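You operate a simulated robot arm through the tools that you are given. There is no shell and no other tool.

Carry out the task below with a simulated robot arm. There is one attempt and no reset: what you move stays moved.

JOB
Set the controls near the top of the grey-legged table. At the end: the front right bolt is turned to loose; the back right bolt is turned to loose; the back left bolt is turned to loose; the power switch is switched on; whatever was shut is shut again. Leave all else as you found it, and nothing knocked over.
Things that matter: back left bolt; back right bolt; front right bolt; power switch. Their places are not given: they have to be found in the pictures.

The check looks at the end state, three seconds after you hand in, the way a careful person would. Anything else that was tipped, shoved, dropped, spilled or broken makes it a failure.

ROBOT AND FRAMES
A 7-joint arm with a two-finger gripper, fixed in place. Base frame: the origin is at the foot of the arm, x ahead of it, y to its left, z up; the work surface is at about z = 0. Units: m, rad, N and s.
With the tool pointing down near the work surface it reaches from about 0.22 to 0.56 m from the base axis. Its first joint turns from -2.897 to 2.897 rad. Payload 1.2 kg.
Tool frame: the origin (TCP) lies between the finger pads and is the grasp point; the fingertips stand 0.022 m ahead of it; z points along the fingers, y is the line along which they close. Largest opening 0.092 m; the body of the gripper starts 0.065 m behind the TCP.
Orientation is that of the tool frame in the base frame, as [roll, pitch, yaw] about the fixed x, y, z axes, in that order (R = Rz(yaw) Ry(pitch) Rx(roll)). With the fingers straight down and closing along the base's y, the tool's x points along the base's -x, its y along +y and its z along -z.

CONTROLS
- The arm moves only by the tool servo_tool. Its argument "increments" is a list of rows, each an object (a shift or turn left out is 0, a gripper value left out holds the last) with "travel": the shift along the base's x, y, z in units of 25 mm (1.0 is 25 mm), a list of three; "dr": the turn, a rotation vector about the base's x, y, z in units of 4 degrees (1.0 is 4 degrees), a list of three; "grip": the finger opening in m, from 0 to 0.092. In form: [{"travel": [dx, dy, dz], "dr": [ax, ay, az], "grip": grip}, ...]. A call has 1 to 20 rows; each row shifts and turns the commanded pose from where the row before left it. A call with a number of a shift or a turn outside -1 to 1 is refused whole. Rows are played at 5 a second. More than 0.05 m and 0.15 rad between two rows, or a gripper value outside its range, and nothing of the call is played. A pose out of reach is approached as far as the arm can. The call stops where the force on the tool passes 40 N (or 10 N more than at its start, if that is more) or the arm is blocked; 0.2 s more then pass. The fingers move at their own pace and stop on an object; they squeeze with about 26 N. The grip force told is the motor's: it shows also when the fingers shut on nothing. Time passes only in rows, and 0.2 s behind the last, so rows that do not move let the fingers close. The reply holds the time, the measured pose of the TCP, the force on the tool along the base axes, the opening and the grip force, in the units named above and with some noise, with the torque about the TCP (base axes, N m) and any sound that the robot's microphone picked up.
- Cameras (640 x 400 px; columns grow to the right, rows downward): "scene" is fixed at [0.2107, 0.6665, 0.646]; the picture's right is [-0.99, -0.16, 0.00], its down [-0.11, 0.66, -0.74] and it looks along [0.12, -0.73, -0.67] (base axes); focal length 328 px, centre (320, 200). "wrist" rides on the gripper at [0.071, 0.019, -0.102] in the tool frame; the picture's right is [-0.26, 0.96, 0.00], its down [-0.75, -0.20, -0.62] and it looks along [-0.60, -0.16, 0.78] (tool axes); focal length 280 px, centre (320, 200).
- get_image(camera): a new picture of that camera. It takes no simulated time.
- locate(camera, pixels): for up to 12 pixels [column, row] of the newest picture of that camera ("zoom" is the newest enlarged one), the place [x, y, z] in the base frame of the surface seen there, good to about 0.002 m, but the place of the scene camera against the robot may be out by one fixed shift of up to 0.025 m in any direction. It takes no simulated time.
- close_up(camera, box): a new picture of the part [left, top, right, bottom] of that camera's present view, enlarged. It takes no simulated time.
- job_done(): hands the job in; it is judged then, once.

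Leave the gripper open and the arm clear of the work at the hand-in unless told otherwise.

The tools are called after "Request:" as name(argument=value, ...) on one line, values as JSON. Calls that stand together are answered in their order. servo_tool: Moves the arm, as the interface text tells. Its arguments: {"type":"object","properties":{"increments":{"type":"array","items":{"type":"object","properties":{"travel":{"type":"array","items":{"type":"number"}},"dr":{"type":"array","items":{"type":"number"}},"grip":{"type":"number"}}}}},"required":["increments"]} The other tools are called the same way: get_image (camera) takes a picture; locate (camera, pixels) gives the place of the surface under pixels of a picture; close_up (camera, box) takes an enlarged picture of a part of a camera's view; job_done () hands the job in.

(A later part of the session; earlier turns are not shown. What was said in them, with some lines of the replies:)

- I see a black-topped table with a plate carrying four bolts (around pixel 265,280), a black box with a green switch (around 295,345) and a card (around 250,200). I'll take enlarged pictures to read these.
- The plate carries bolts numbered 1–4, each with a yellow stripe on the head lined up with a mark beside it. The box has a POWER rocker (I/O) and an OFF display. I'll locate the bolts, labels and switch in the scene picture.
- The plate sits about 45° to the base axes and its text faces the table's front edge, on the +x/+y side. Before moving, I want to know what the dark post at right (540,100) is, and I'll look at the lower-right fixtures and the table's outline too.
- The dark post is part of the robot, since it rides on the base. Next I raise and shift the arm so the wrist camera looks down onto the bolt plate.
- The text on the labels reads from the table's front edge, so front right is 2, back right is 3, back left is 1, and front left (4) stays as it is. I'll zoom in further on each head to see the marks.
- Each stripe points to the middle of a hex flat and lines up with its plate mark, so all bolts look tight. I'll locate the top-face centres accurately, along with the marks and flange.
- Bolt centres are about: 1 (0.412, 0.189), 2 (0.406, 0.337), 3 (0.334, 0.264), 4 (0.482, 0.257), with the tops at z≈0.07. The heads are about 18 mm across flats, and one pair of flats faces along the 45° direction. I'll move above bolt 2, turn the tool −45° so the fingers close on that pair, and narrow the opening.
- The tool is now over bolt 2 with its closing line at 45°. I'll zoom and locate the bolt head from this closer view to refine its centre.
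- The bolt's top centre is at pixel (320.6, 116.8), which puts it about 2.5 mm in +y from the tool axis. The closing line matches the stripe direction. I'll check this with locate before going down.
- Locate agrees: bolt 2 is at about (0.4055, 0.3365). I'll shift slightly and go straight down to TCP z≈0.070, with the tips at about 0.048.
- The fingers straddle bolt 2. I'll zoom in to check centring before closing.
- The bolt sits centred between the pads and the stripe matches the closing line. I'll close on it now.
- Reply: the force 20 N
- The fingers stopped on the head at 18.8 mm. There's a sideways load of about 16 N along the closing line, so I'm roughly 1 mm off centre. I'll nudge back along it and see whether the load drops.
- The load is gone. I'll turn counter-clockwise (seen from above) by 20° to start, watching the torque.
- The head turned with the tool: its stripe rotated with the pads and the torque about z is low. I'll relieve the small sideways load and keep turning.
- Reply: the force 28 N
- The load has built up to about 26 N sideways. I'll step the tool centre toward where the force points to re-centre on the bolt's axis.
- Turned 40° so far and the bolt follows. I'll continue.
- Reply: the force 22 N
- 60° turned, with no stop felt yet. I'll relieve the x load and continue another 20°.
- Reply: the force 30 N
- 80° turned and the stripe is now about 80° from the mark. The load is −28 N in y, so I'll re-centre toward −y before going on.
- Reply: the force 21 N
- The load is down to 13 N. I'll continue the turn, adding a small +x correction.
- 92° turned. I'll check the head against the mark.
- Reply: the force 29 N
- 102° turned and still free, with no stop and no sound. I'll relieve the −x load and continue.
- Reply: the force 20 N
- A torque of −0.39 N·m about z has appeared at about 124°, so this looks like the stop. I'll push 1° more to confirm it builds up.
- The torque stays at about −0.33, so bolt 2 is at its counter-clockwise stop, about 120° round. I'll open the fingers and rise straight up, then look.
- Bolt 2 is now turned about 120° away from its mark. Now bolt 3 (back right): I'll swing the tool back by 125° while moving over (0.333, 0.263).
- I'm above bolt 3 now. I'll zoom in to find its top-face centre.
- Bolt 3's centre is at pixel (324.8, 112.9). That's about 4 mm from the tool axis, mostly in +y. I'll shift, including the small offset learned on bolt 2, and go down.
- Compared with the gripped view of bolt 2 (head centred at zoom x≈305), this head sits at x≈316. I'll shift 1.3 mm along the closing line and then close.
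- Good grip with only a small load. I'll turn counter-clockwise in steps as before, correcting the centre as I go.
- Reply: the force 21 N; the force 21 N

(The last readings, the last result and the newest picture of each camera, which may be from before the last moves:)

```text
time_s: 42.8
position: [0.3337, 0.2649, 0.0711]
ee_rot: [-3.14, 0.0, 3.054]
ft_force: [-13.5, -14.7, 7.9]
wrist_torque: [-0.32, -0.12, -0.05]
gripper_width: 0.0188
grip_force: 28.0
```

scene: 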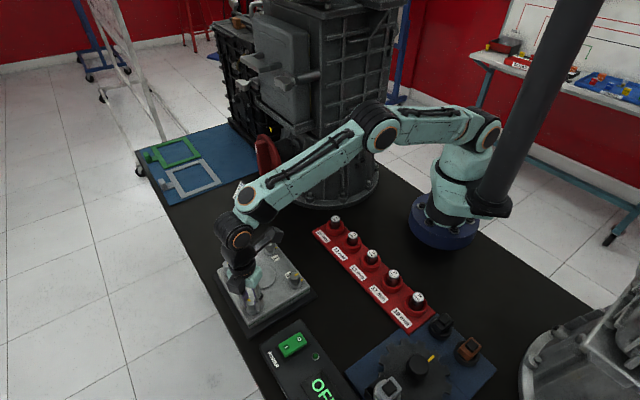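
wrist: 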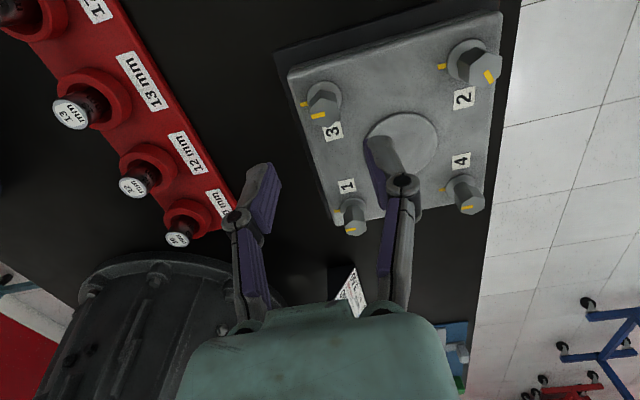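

40° turned so far. I'll relieve the load and continue.

Request:
servo_tool(increments=[{"travel": [-0.025, -0.035, 0]}, {"dr": [0, 0, 0.5]}, {"dr": [0, 0, 0.5]}, {"dr": [0, 0, 0.5]}, {"dr": [0, 0, 0.5]}, {"dr": [0, 0, 0.5]}, {"dr": [0, 0, 0.5]}, {"dr": [0, 0, 0.5]}, {"dr": [0, 0, 0.5]}, {"dr": [0, 0, 0.5]}, {"dr": [0, 0, 0.5]}])

Request:
close_up(camera="wrist", box=[250, 120, 400, 220])

```text
time_s: 45.2
position: [0.3335, 0.2653, 0.0709]
ee_rot: [-3.141, 0.003, -2.88]
ft_force: [13.8, -10.5, -10.3]
wrist_torque: [-0.29, 0.25, -0.01]
gripper_width: 0.0186
grip_force: 28.6
```

```text
4.00 times, centred on (325, 170) of wrist
```

zoom: 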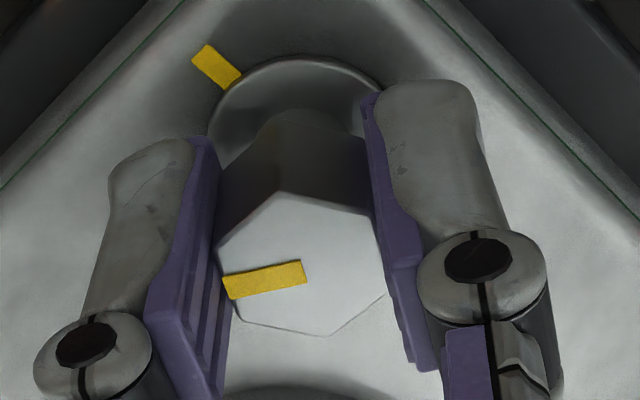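

60° turned and the head is following. I'll continue with a small correction.

Request:
servo_tool(increments=[{"travel": [0.025, -0.025, 0]}, {"dr": [0, 0, 0.5]}, {"dr": [0, 0, 0.5]}, {"dr": [0, 0, 0.5]}, {"dr": [0, 0, 0.5]}, {"dr": [0, 0, 0.5]}, {"dr": [0, 0, 0.5]}, {"dr": [0, 0, 0.5]}, {"dr": [0, 0, 0.5]}])

```text
time_s: 47.2
position: [0.3335, 0.264, 0.0699]
ee_rot: [-3.141, -0.001, -2.601]
ft_force: [4.3, -14.3, 15.2]
wrist_torque: [0.0, -0.57, -0.05]
gripper_width: 0.0185
grip_force: 27.4
```

Request:
servo_tool(increments=[{"travel": [0.01, -0.03, 0]}, {"dr": [0, 0, 0.5]}, {"dr": [0, 0, 0.5]}, {"dr": [0, 0, 0.5]}, {"dr": [0, 0, 0.5]}, {"dr": [0, 0, 0.5]}, {"dr": [0, 0, 0.5]}, {"dr": [0, 0, 0.5]}, {"dr": [0, 0, 0.5]}])

```text
time_s: 49.2
position: [0.3343, 0.2638, 0.0696]
ee_rot: [-3.139, 0.0, -2.322]
ft_force: [22.7, -1.0, -14.1]
wrist_torque: [0.03, -0.42, -0.05]
gripper_width: 0.019
grip_force: 28.2
```

92° turned with a load of +22 N in x. I'll correct and continue.

Request:
servo_tool(increments=[{"travel": [0.045, 0, 0]}, {"dr": [0, 0, 0.5]}, {"dr": [0, 0, 0.5]}, {"dr": [0, 0, 0.5]}, {"dr": [0, 0, 0.5]}, {"dr": [0, 0, 0.5]}, {"dr": [0, 0, 0.5]}])

```text
time_s: 50.8
position: [0.335, 0.2638, 0.0706]
ee_rot: [-3.141, -0.002, -2.111]
ft_force: [2.3, -17.0, 7.9]
wrist_torque: [-0.04, -0.3, -0.04]
gripper_width: 0.0187
grip_force: 28.1
```

Request:
servo_tool(increments=[{"travel": [0.01, -0.03, 0]}, {"dr": [0, 0, 0.5]}, {"dr": [0, 0, 0.5]}, {"dr": [0, 0, 0.5]}, {"dr": [0, 0, 0.5]}, {"dr": [0, 0, 0.5]}, {"dr": [0, 0, 0.5]}])

```text
time_s: 52.4
position: [0.3347, 0.2626, 0.07]
ee_rot: [3.141, 0.0, -1.901]
ft_force: [-5.4, -12.1, 14.2]
wrist_torque: [0.0, 0.01, 0.0]
gripper_width: 0.0187
grip_force: 28.0
```

116° turned. I'll go on until the stop shows in the z torque.

Request:
servo_tool(increments=[{"travel": [0, -0.02, 0]}, {"dr": [0, 0, 0.5]}, {"dr": [0, 0, 0.5]}, {"dr": [0, 0, 0.5]}, {"dr": [0, 0, 0.5]}, {"dr": [0, 0, 0.3]}])

Request:
close_up(camera="wrist", box=[250, 120, 400, 220])

```text
time_s: 53.8
position: [0.335, 0.2626, 0.07]
ee_rot: [-3.141, 0.002, -1.741]
ft_force: [6.2, 2.5, -6.8]
wrist_torque: [-0.14, -0.01, -0.26]
gripper_width: 0.0189
grip_force: 28.4
```

```text
4.00 times, centred on (325, 170) of wrist
```

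zoom: 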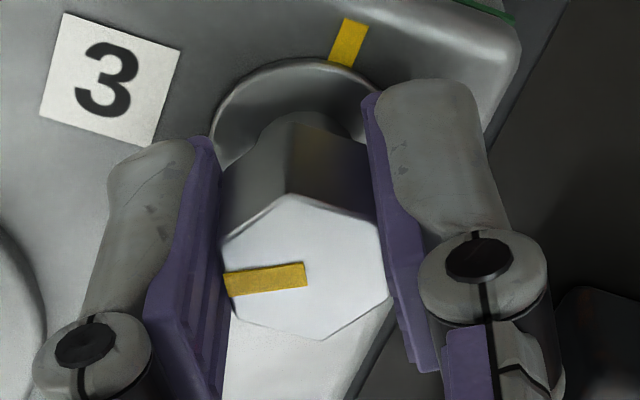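

Bolt 3 is at its stop: the z torque is −0.26 and the stripe has slipped slightly against the pads. I'll open and rise.

Request:
servo_tool(increments=[{"grip": 0.03}, {"grip": 0.045}, {"grip": 0.045}, {"travel": [0, 0, 0.5]}, {"travel": [0, 0, 0.8]}, {"travel": [0, 0, 0.8]}, {"travel": [0, 0, 0.8]}, {"travel": [0, 0, 0.8]}, {"travel": [0, 0, 0]}])

Request:
close_up(camera="wrist", box=[220, 20, 420, 140])

Request:
close_up(camera="scene", box=[200, 220, 320, 330])

```text
time_s: 55.8
position: [0.334, 0.2618, 0.1627]
ee_rot: [-3.141, 0.001, -1.744]
ft_force: [-0.2, 0.1, -0.5]
wrist_torque: [0.02, -0.02, 0.0]
gripper_width: 0.045
grip_force: 0.0
```

```text
3.20 times, centred on (320, 80) of wrist
```

zoom: 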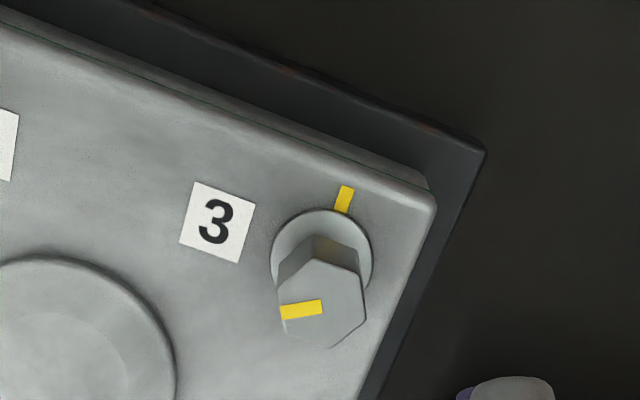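

```text
3.64 times, centred on (260, 275) of scene
```

zoom: 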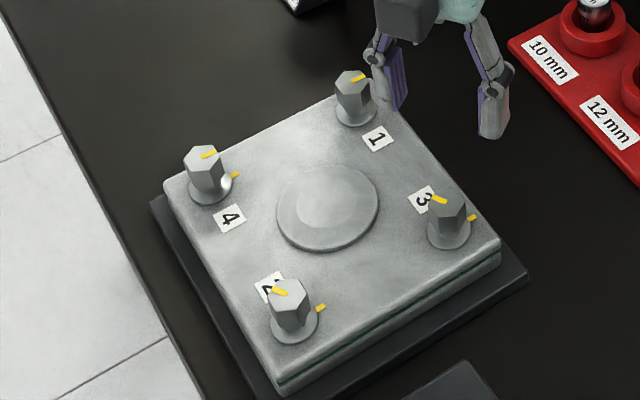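

Bolts 2 and 3 are both turned round now. Next is bolt 1 (back left), which is closer to the tall gearbox and red handle, so I'll locate those first for clearance.

Request:
get_image(camera="scene")

Request:
locate(camera="scene", pixels=[[265, 75], [300, 75], [270, 145], [262, 170], [325, 205], [340, 40], [380, 110], [310, 25], [260, 25], [300, 120], [247, 205], [330, 140]])

```text
taken
```

scene: 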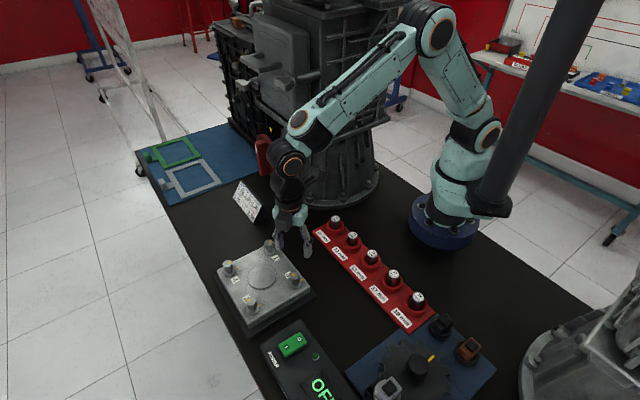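

```text
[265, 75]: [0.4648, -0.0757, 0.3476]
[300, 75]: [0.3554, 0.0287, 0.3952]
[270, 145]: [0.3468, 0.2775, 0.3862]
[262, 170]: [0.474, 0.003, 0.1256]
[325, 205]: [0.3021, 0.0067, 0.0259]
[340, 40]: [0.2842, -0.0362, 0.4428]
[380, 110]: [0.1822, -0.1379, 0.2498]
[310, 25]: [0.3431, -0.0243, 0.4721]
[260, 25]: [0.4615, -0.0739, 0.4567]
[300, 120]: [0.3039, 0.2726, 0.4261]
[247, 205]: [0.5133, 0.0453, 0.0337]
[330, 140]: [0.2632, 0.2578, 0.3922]
```

There's enough room, since the gearbox faces lie at y≲0.0 and the lever at z≈0.39 ends near y≈0.01. I'll move to above bolt 1 at about (0.4105, 0.190) while swinging the tool back 125°.

Request:
servo_tool(increments=[{"travel": [0.191, -0.1825, 0], "dr": [0, 0, -0.98]}, {"travel": [0.191, -0.1825, 0], "dr": [0, 0, -0.98]}, {"travel": [0.191, -0.1825, 0], "dr": [0, 0, -0.98]}, {"travel": [0.191, -0.1825, 0], "dr": [0, 0, -0.98]}, {"travel": [0.191, -0.1825, 0], "dr": [0, 0, -0.98]}, {"travel": [0.191, -0.1825, 0], "dr": [0, 0, -0.98]}, {"travel": [0.191, -0.1825, 0], "dr": [0, 0, -0.98]}, {"travel": [0.191, -0.1825, 0], "dr": [0, 0, -0.98]}, {"travel": [0.191, -0.1825, 0], "dr": [0, 0, -0.98]}, {"travel": [0.191, -0.1825, 0], "dr": [0, 0, -0.98]}, {"travel": [0.191, -0.1825, 0], "dr": [0, 0, -0.98]}, {"travel": [0.191, -0.1825, 0], "dr": [0, 0, -0.98]}, {"travel": [0.191, -0.1825, 0], "dr": [0, 0, -0.98]}, {"travel": [0.191, -0.1825, 0], "dr": [0, 0, -0.98]}, {"travel": [0.191, -0.1825, 0], "dr": [0, 0, -0.98]}, {"travel": [0.191, -0.1825, 0], "dr": [0, 0, -0.98]}])

Request:
servo_tool(increments=[{"dr": [0, 0, -0.98]}, {"dr": [0, 0, -0.98]}, {"dr": [0, 0, -0.98]}, {"dr": [0, 0, -0.98]}, {"dr": [0, 0, -0.98]}, {"dr": [0, 0, -0.98]}, {"dr": [0, 0, -0.98]}, {"dr": [0, 0, -0.98]}, {"dr": [0, 0, -0.98]}, {"dr": [0, 0, -0.98]}, {"dr": [0, 0, -0.98]}, {"dr": [0, 0, -0.98]}, {"dr": [0, 0, -0.98]}, {"travel": [0, 0, -0.2], "dr": [0, 0, -0.98]}, {"travel": [0, 0, -0.2], "dr": [0, 0, -0.98]}, {"travel": [0, 0, -0.2], "dr": [0, 0, -0.92]}, {"travel": [0, 0, 0]}])

Request:
get_image(camera="wrist")

Request:
close_up(camera="wrist", box=[285, 65, 365, 145])

```text
time_s: 59.2
position: [0.4109, 0.1893, 0.1628]
ee_rot: [-3.141, -0.001, -2.838]
ft_force: [0.1, -0.1, 0.1]
wrist_torque: [-0.02, 0.03, -0.02]
gripper_width: 0.0449
grip_force: 0.1
```

```text
time_s: 62.8
position: [0.4126, 0.19, 0.1485]
ee_rot: [3.141, 0.0, 2.355]
ft_force: [-0.5, 0.3, 0.2]
wrist_torque: [0.01, 0.02, 0.02]
gripper_width: 0.0451
grip_force: 0.0
```

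```text
taken
```

wrist: 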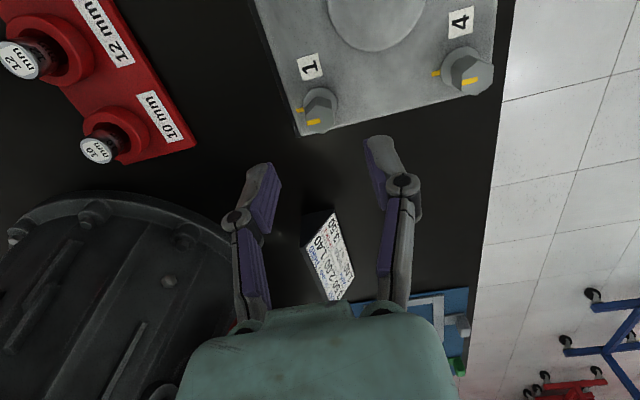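

```text
5.00 times, centred on (325, 105) of wrist
```

zoom: 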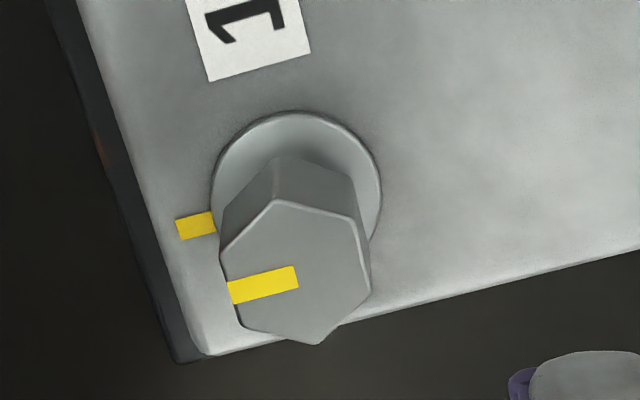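

Bolt 1's centre is at pixel (320.4, 119.4), almost under the tool axis. I'll make a tiny shift and go down.

Request:
servo_tool(increments=[{"travel": [-0.01, -0.06, 0]}, {"travel": [0, 0, -0.5]}, {"travel": [0, 0, -0.5]}, {"travel": [0, 0, -0.5]}, {"travel": [0, 0, -0.5]}, {"travel": [0, 0, -0.5]}, {"travel": [0, 0, -0.4]}, {"travel": [0, 0, -0.2]}, {"travel": [0, 0, 0]}])

Request:
close_up(camera="wrist", box=[250, 120, 400, 220])

```text
time_s: 64.8
position: [0.4118, 0.187, 0.0704]
ee_rot: [-3.141, 0.001, 2.357]
ft_force: [0.2, 0.0, 0.6]
wrist_torque: [-0.01, -0.02, 0.02]
gripper_width: 0.0447
grip_force: 0.0
```

```text
4.00 times, centred on (325, 170) of wrist
```

zoom: 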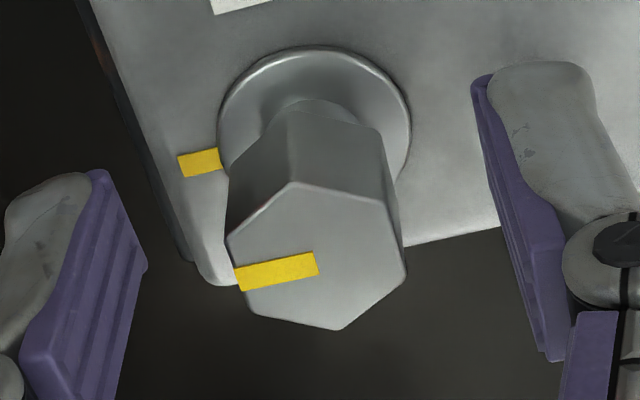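

This head sits at zoom (317, 257) against the wanted (305, 270). I'll shift about 2 mm (mostly +y) and then close.

Request:
servo_tool(increments=[{"travel": [-0.014, 0.08, 0]}, {"travel": [0, 0, 0]}, {"grip": 0.012}, {"grip": 0.012}, {"grip": 0.012}])

Request:
close_up(camera="wrist", box=[250, 120, 400, 220])

```text
time_s: 66.0
position: [0.4119, 0.1903, 0.0701]
ee_rot: [3.139, 0.002, 2.356]
ft_force: [2.3, 3.4, 4.0]
wrist_torque: [0.08, -0.02, 0.03]
gripper_width: 0.0188
grip_force: 27.7
```

```text
4.00 times, centred on (325, 170) of wrist
```

zoom: 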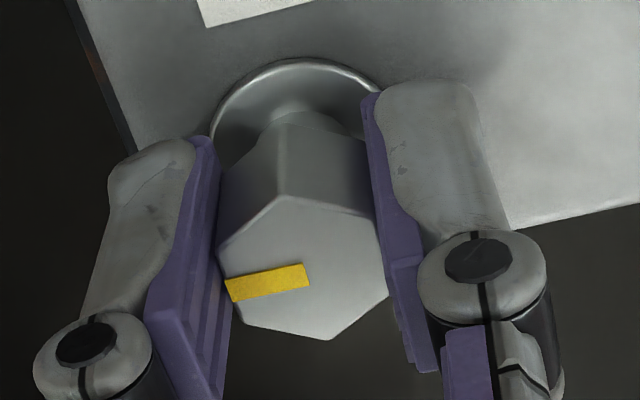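

It's centred with almost no load. I'll turn counter-clockwise.

Request:
servo_tool(increments=[{"dr": [0, 0, 0.5]}, {"dr": [0, 0, 0.5]}, {"dr": [0, 0, 0.5]}, {"dr": [0, 0, 0.5]}, {"dr": [0, 0, 0.5]}, {"dr": [0, 0, 0.5]}, {"dr": [0, 0, 0.5]}, {"dr": [0, 0, 0.5]}, {"dr": [0, 0, 0.5]}, {"dr": [0, 0, 0.5]}])

```text
time_s: 68.2
position: [0.4114, 0.1883, 0.0714]
ee_rot: [-3.141, -0.001, 2.705]
ft_force: [-5.9, -11.6, 13.6]
wrist_torque: [-0.07, 0.51, 0.0]
gripper_width: 0.0188
grip_force: 28.3
```

Request:
servo_tool(increments=[{"travel": [-0.015, -0.025, 0]}, {"dr": [0, 0, 0.5]}, {"dr": [0, 0, 0.5]}, {"dr": [0, 0, 0.5]}, {"dr": [0, 0, 0.5]}, {"dr": [0, 0, 0.5]}, {"dr": [0, 0, 0.5]}, {"dr": [0, 0, 0.5]}, {"dr": [0, 0, 0.5]}, {"dr": [0, 0, 0.5]}, {"dr": [0, 0, 0.5]}])

```text
time_s: 70.6
position: [0.4117, 0.1878, 0.0699]
ee_rot: [3.141, -0.001, 3.055]
ft_force: [-0.1, -13.3, 9.8]
wrist_torque: [-0.2, 0.65, -0.03]
gripper_width: 0.0186
grip_force: 27.5
```

40° turned and the loads are small. I'll continue.

Request:
servo_tool(increments=[{"travel": [0, -0.03, 0]}, {"dr": [0, 0, 0.5]}, {"dr": [0, 0, 0.5]}, {"dr": [0, 0, 0.5]}, {"dr": [0, 0, 0.5]}, {"dr": [0, 0, 0.5]}, {"dr": [0, 0, 0.5]}, {"dr": [0, 0, 0.5]}, {"dr": [0, 0, 0.5]}, {"dr": [0, 0, 0.5]}, {"dr": [0, 0, 0.5]}])

```text
time_s: 73.0
position: [0.4121, 0.1872, 0.0714]
ee_rot: [-3.14, -0.003, -2.879]
ft_force: [-6.3, -18.8, 9.2]
wrist_torque: [-0.52, 0.56, -0.03]
gripper_width: 0.0187
grip_force: 28.3
```

Request:
servo_tool(increments=[{"travel": [0, -0.045, 0]}, {"dr": [0, 0, 0.5]}, {"dr": [0, 0, 0.5]}, {"dr": [0, 0, 0.5]}, {"dr": [0, 0, 0.5]}, {"dr": [0, 0, 0.5]}, {"dr": [0, 0, 0.5]}, {"dr": [0, 0, 0.5]}, {"dr": [0, 0, 0.5]}])

Request:
close_up(camera="wrist", box=[250, 120, 400, 220])

```text
time_s: 75.0
position: [0.4123, 0.1854, 0.0706]
ee_rot: [-3.141, 0.0, -2.602]
ft_force: [12.8, -15.5, -9.3]
wrist_torque: [-0.29, -0.09, -0.07]
gripper_width: 0.0187
grip_force: 27.9
```

```text
4.00 times, centred on (325, 170) of wrist
```

zoom: 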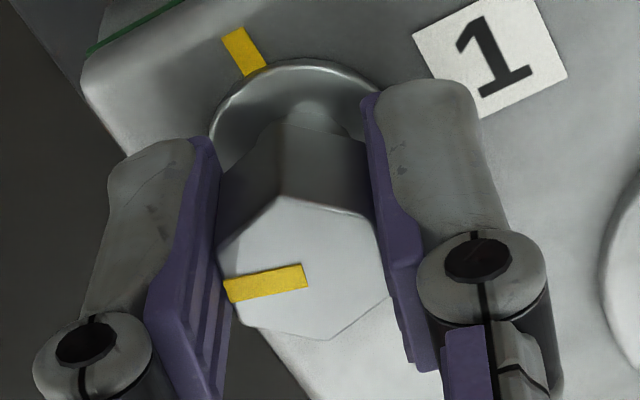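

76° turned and following. I'll correct and continue.

Request:
servo_tool(increments=[{"travel": [0.025, -0.03, 0]}, {"dr": [0, 0, 0.5]}, {"dr": [0, 0, 0.5]}, {"dr": [0, 0, 0.5]}, {"dr": [0, 0, 0.5]}, {"dr": [0, 0, 0.5]}, {"dr": [0, 0, 0.5]}, {"dr": [0, 0, 0.5]}, {"dr": [0, 0, 0.5]}])

```text
time_s: 77.0
position: [0.4121, 0.1855, 0.0698]
ee_rot: [-3.14, 0.0, -2.321]
ft_force: [11.0, -12.7, -12.6]
wrist_torque: [-0.71, 0.3, -0.04]
gripper_width: 0.0188
grip_force: 28.1
```

Request:
servo_tool(increments=[{"travel": [0.025, -0.025, 0]}, {"dr": [0, 0, 0.5]}, {"dr": [0, 0, 0.5]}, {"dr": [0, 0, 0.5]}, {"dr": [0, 0, 0.5]}, {"dr": [0, 0, 0.5]}, {"dr": [0, 0, 0.5]}])

```text
time_s: 78.6
position: [0.4122, 0.1864, 0.0704]
ee_rot: [-3.141, 0.002, -2.111]
ft_force: [8.7, -11.2, -3.0]
wrist_torque: [-0.76, 0.16, -0.04]
gripper_width: 0.0187
grip_force: 28.3
```

Request:
servo_tool(increments=[{"travel": [0.015, -0.02, 0]}, {"dr": [0, 0, 0.5]}, {"dr": [0, 0, 0.5]}, {"dr": [0, 0, 0.5]}, {"dr": [0, 0, 0.5]}, {"dr": [0, 0, 0.5]}, {"dr": [0, 0, 0.5]}])

```text
time_s: 80.2
position: [0.4129, 0.1849, 0.0702]
ee_rot: [-3.138, 0.002, -1.903]
ft_force: [12.3, -0.3, -6.6]
wrist_torque: [-0.15, -0.21, -0.02]
gripper_width: 0.0187
grip_force: 28.3
```

116° turned. The last few degrees to the stop.

Request:
servo_tool(increments=[{"travel": [0.02, 0, 0]}, {"dr": [0, 0, 0.5]}, {"dr": [0, 0, 0.5]}, {"dr": [0, 0, 0.5]}, {"dr": [0, 0, 0.5]}, {"dr": [0, 0, 0.3]}])

Request:
close_up(camera="wrist", box=[250, 120, 400, 220])

```text
time_s: 81.6
position: [0.4138, 0.186, 0.0694]
ee_rot: [-3.14, 0.001, -1.742]
ft_force: [6.8, 0.5, 2.8]
wrist_torque: [-0.14, -0.07, -0.25]
gripper_width: 0.0188
grip_force: 28.4
```

```text
4.00 times, centred on (325, 170) of wrist
```

zoom: 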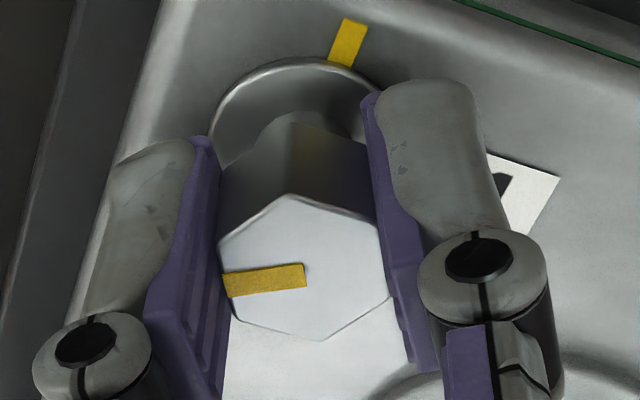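

Bolt 1 is at its stop too. I'll open, rise, and look over the plate.

Request:
servo_tool(increments=[{"grip": 0.03}, {"grip": 0.045}, {"grip": 0.045}, {"travel": [0, 0, 0.5]}, {"travel": [0, 0, 0.8]}, {"travel": [0, 0, 0.8]}, {"travel": [0, 0, 0.8]}, {"travel": [0, 0, 0.8]}, {"travel": [0, 0, 0.8]}, {"travel": [0, 0, 0]}])

Request:
get_image(camera="wrist")

Request:
close_up(camera="scene", box=[200, 220, 320, 330])

```text
time_s: 83.8
position: [0.4129, 0.1855, 0.1839]
ee_rot: [-3.141, 0.0, -1.742]
ft_force: [0.2, 0.2, -0.2]
wrist_torque: [0.0, 0.0, 0.02]
gripper_width: 0.0451
grip_force: 0.0
```

```text
taken
```

wrist: 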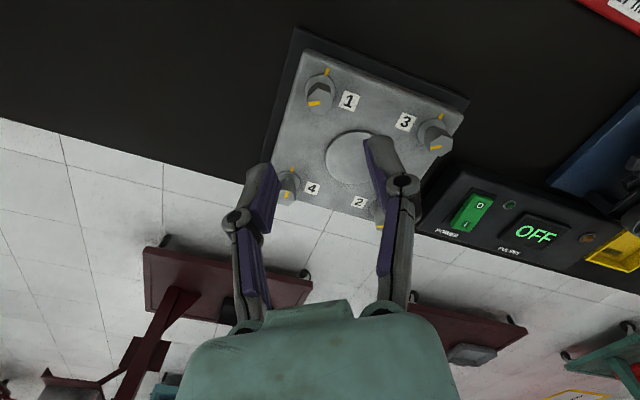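

```text
3.64 times, centred on (260, 275) of scene
```

zoom: 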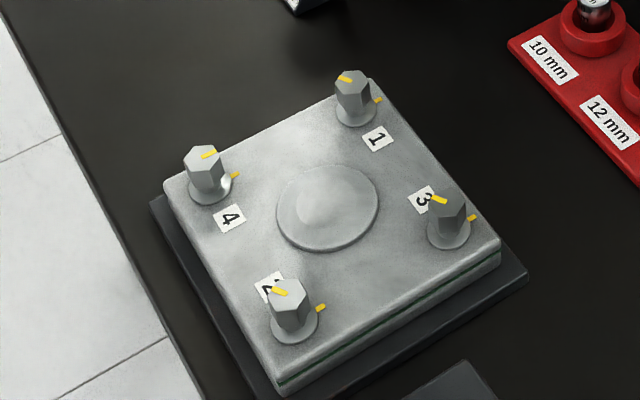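

Bolts 1, 2 and 3 are all turned about 120° and bolt 4 still lines up with its mark. Now the POWER rocker: I'll move above it at about (0.32, 0.40), turning the tool so the fingers line up with the rocker, and close them.

Request:
servo_tool(increments=[{"travel": [-0.305, 0.713, 0], "dr": [0, 0, -0.733], "grip": 0.0}, {"travel": [-0.305, 0.713, 0], "dr": [0, 0, -0.733]}, {"travel": [-0.305, 0.713, 0], "dr": [0, 0, -0.733]}, {"travel": [-0.305, 0.713, 0], "dr": [0, 0, -0.733]}, {"travel": [-0.305, 0.713, 0], "dr": [0, 0, -0.733]}, {"travel": [-0.305, 0.713, 0], "dr": [0, 0, -0.733]}, {"travel": [-0.305, 0.713, 0], "dr": [0, 0, -0.733]}, {"travel": [-0.305, 0.713, 0], "dr": [0, 0, -0.733]}, {"travel": [-0.305, 0.713, 0], "dr": [0, 0, -0.733]}, {"travel": [-0.305, 0.713, 0], "dr": [0, 0, -0.733]}, {"travel": [-0.305, 0.713, -0.5], "dr": [0, 0, -0.733]}, {"travel": [-0.305, 0.713, -0.5], "dr": [0, 0, -0.733]}, {"travel": [0, 0, -0.3]}, {"travel": [0, 0, 0]}])

Request:
get_image(camera="wrist")

Request:
close_up(camera="wrist", box=[250, 60, 400, 160])

```text
time_s: 86.8
position: [0.3209, 0.4002, 0.1501]
ee_rot: [3.142, 0.002, -2.357]
ft_force: [0.2, 0.0, -0.4]
wrist_torque: [0.0, 0.0, -0.01]
gripper_width: 0.0
grip_force: 26.0
```

```text
taken
```

wrist: 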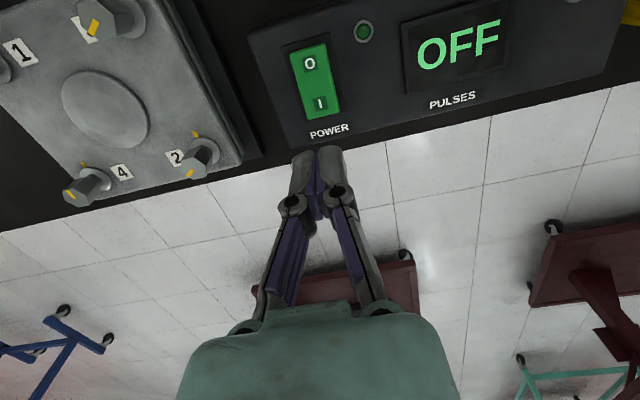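

```text
4.00 times, centred on (325, 110) of wrist
```

zoom: 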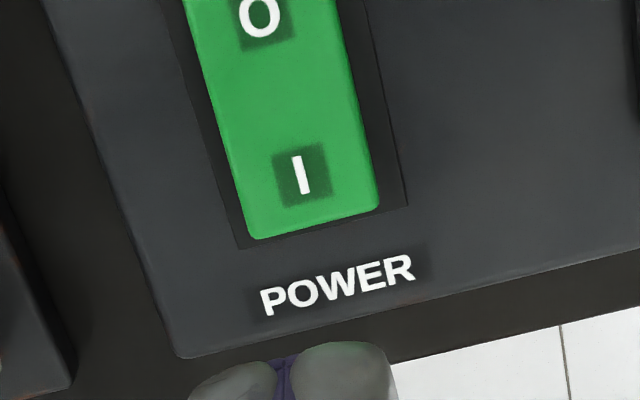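

The I mark is at pixel (320.5, 104), right under the tool axis (predicted 320, 104). I'll check heights with locate before pressing.

Request:
locate(camera="wrist", pixels=[[320.5, 103.8], [322.5, 115], [310, 64], [316, 85], [307, 50], [335, 108], [306, 112], [323, 119], [350, 90], [329, 131]])

Request:
close_up(camera="scene", box=[250, 310, 370, 400])

```text
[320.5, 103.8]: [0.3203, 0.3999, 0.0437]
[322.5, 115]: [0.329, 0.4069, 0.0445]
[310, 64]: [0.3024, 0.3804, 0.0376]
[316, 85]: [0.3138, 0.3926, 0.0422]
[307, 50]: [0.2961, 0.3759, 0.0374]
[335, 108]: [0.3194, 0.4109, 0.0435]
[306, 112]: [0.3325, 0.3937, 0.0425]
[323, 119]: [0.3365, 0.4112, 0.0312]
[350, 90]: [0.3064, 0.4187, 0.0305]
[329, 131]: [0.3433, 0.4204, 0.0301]
```

```text
4.44 times, centred on (310, 355) of scene
```

zoom: 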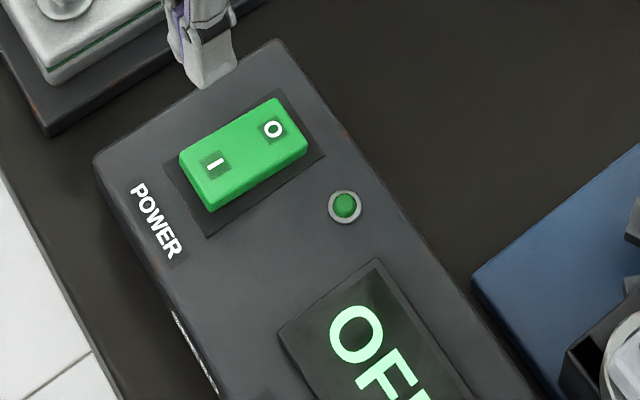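

The I end stands high (z≈0.0445) and the O end is down (0.0375), so the switch is off. I'll shift 3 mm toward the front end, lower to just above the I side, and look.

Request:
servo_tool(increments=[{"travel": [0.085, 0.085, 0]}, {"travel": [0, 0, -0.6]}, {"travel": [0, 0, -0.6]}, {"travel": [0, 0, -0.6]}, {"travel": [0, 0, -0.6]}, {"travel": [0, 0, -0.5]}, {"travel": [0, 0, -0.2]}, {"travel": [0, 0, 0]}])

Request:
close_up(camera="wrist", box=[250, 100, 400, 200])

Request:
close_up(camera="scene", box=[250, 310, 370, 400])

```text
time_s: 88.6
position: [0.3254, 0.4009, 0.0723]
ee_rot: [3.141, 0.001, -2.356]
ft_force: [0.4, -0.5, 0.1]
wrist_torque: [-0.01, 0.02, -0.01]
gripper_width: 0.0
grip_force: 25.8
```

```text
4.00 times, centred on (325, 150) of wrist
```

zoom: 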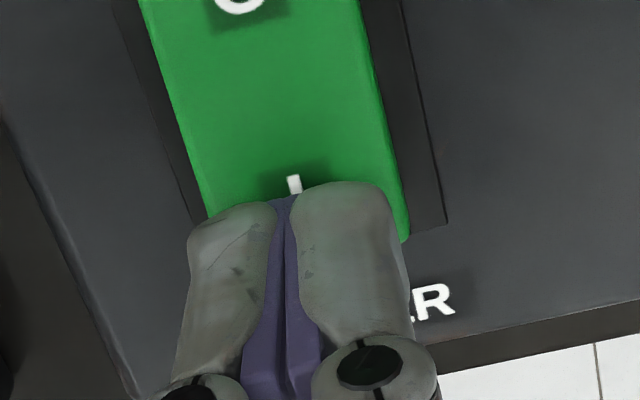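

```text
4.44 times, centred on (310, 355) of scene
```

zoom: 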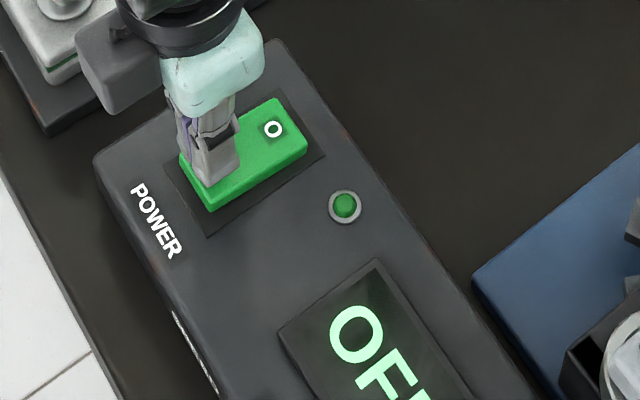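

The closed tips stand over the I half, with the O still visible behind them. I'll press down in small steps.

Request:
servo_tool(increments=[{"travel": [0, 0, -0.06]}, {"travel": [0, 0, -0.06]}, {"travel": [0, 0, -0.06]}, {"travel": [0, 0, -0.06]}, {"travel": [0, 0, -0.06]}, {"travel": [0, 0, 0]}])

Request:
close_up(camera="scene", box=[250, 310, 370, 400])

```text
time_s: 90.0
position: [0.3249, 0.4005, 0.0649]
ee_rot: [-3.141, -0.001, -2.356]
ft_force: [0.0, -1.1, 0.7]
wrist_torque: [-0.03, 0.05, -0.04]
gripper_width: 0.0002
grip_force: 28.2
```

```text
4.44 times, centred on (310, 355) of scene
```

zoom: 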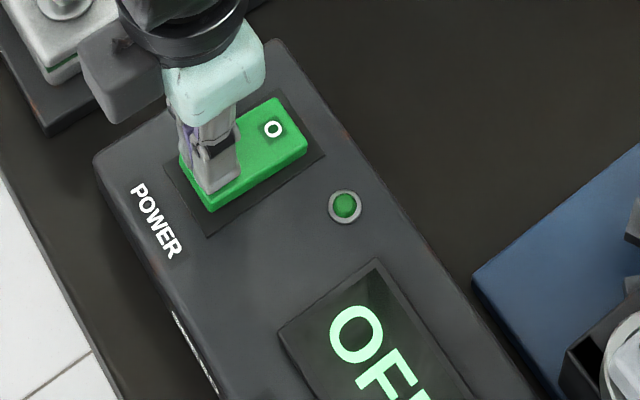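

Barely touching yet (force ~1 N, TCP z≈0.065). I'll continue down in small steps.

Request:
servo_tool(increments=[{"travel": [0, 0, -0.05]}, {"travel": [0, 0, -0.05]}, {"travel": [0, 0, -0.05]}, {"travel": [0, 0, 0]}])

Request:
close_up(camera="scene", box=[250, 310, 370, 400])

```text
time_s: 91.0
position: [0.3236, 0.401, 0.0618]
ee_rot: [3.141, 0.001, -2.355]
ft_force: [0.1, 0.0, 0.4]
wrist_torque: [0.01, 0.0, -0.01]
gripper_width: 0.0
grip_force: 27.8
```

```text
4.44 times, centred on (310, 355) of scene
```

zoom: 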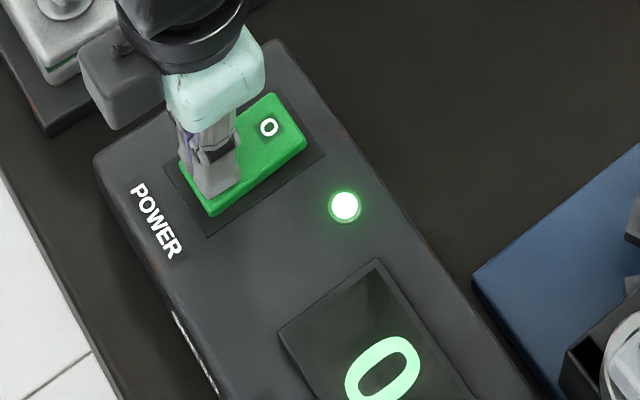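

The lamp is lit and the display now shows "0", so the power is on. I'll lift straight up, then open the gripper when clear.

Request:
servo_tool(increments=[{"travel": [0, 0, 0.3]}, {"travel": [0, 0, 0.8]}, {"travel": [0, 0, 0.8]}, {"travel": [0, 0, 0.8]}, {"travel": [0, 0, 0.8]}, {"travel": [0, 0, 0.8]}, {"travel": [0, 0, 0.8], "grip": 0.09}, {"travel": [0, 0, 0.8]}, {"travel": [0, 0, 0.8]}, {"travel": [0, 0, 0]}])

Request:
get_image(camera="wrist")

Request:
get_image(camera="scene")

Request:
close_up(camera="scene", box=[210, 300, 390, 400])

```text
time_s: 93.2
position: [0.3244, 0.4006, 0.2299]
ee_rot: [-3.141, 0.001, -2.355]
ft_force: [0.2, 0.3, 0.0]
wrist_torque: [-0.01, 0.02, 0.01]
gripper_width: 0.0904
grip_force: 0.0
```

```text
taken
```

wrist: 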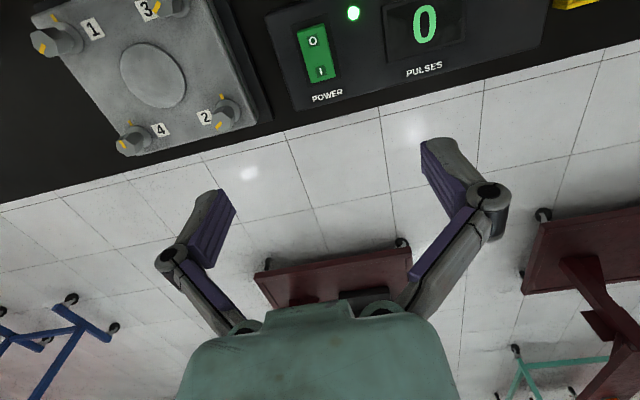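

```text
taken
```

scene: 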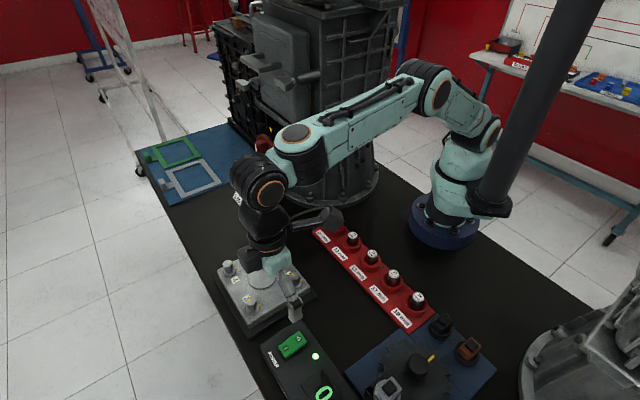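

```text
3.56 times, centred on (300, 350) of scene
```

zoom: 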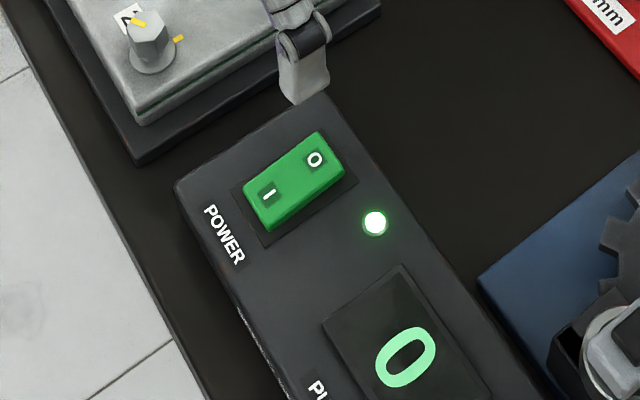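

The rocker is over to I, the lamp is on and the display is lit. I'll move the arm up and away from the work, then do a last check of all bolts.

Request:
servo_tool(increments=[{"travel": [0, 0, 0.8]}, {"travel": [0, 0, 0.8]}, {"travel": [0, 0, 0.8]}, {"travel": [-0.2, -0.5, 0.8]}, {"travel": [-0.3, -0.7, 0.8]}, {"travel": [-0.3, -0.8, 0.6]}, {"travel": [-0.3, -0.8, 0.4]}, {"travel": [-0.3, -0.8, 0]}, {"travel": [-0.3, -0.8, 0]}, {"travel": [-0.3, -0.6, 0]}, {"travel": [0, 0, 0]}])

Request:
get_image(camera="scene")

Request:
get_image(camera="wrist")

Request:
close_up(camera="scene", box=[200, 220, 360, 400])

```text
time_s: 95.6
position: [0.2731, 0.2759, 0.3531]
ee_rot: [-3.141, -0.001, -2.355]
ft_force: [-0.3, 0.3, 0.6]
wrist_torque: [0.01, -0.03, -0.01]
gripper_width: 0.0901
grip_force: 0.0
```

```text
taken
```

scene: 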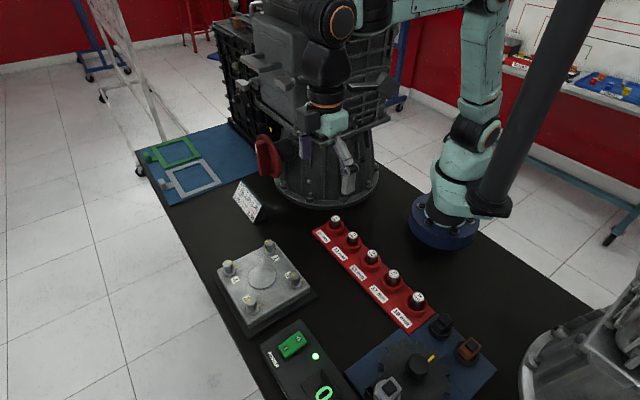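

```text
taken
```

wrist: 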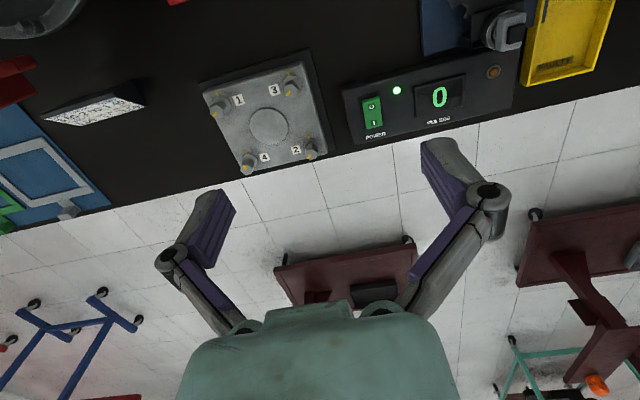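

```text
2.22 times, centred on (280, 310) of scene
```

zoom: 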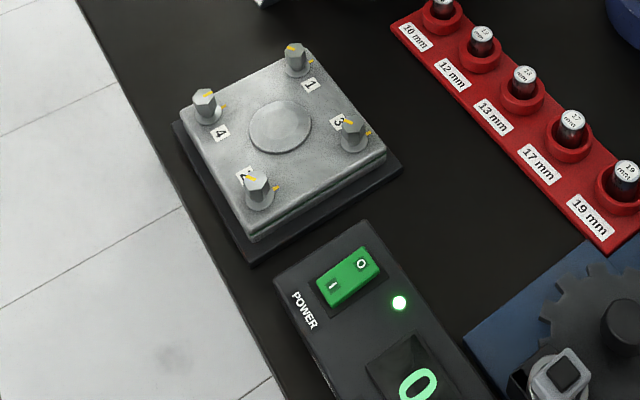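

Everything else looks as it did at the start. One last zoom on the bolt plate to confirm the marks.

Request:
close_up(camera="wrist", box=[190, 40, 350, 190])

Request:
close_up(camera="scene", box=[215, 230, 315, 320])

```text
2.67 times, centred on (270, 115) of wrist
```

zoom: 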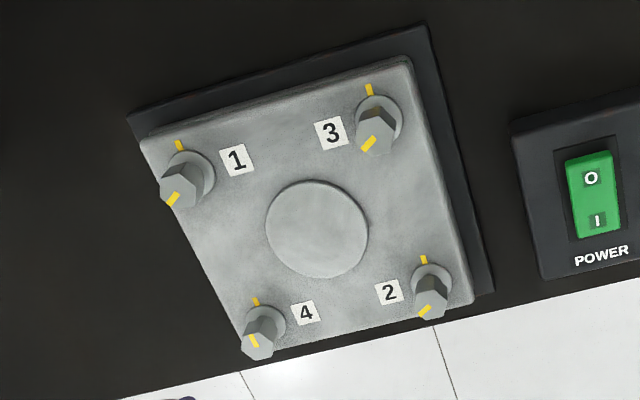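

```text
4.44 times, centred on (265, 275) of scene
```

zoom: 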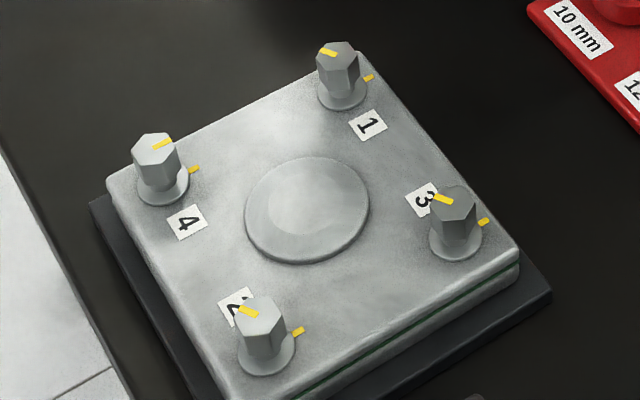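

Read from the front with the labels upright, 1 (back left), 3 (back right) and 2 (front right) are turned about 120° to their stops. 4 (front left) is untouched and the power is on at I with its lamp lit. The gripper is open and the arm is clear, so I'm handing in.

Request:
job_done()

```text
The job is handed in.
```

I turned the three bolts to loose and switched the power on, then handed the job in. I haven't been told the result of the check.

- **Bolts:** the front right (2), back right (3) and back left (1) bolts each turned counter-clockwise about 120° until they hit a stop. I took that stop as "loose". The front left bolt (4) still lines up with its mark.
- **Front and back:** the plate sits at about 45° to the arm, so I took "front" as the table edge its number labels face. If the check uses a different front, the bolt choice would be wrong.
- **Power switch:** the rocker is over to I, its lamp is lit, and the display changed from OFF to 0.
- **Everything else:** nothing else looked moved in the last pictures. I found nothing to open, so there was nothing to shut again. The gripper is open and the arm is clear of the work.
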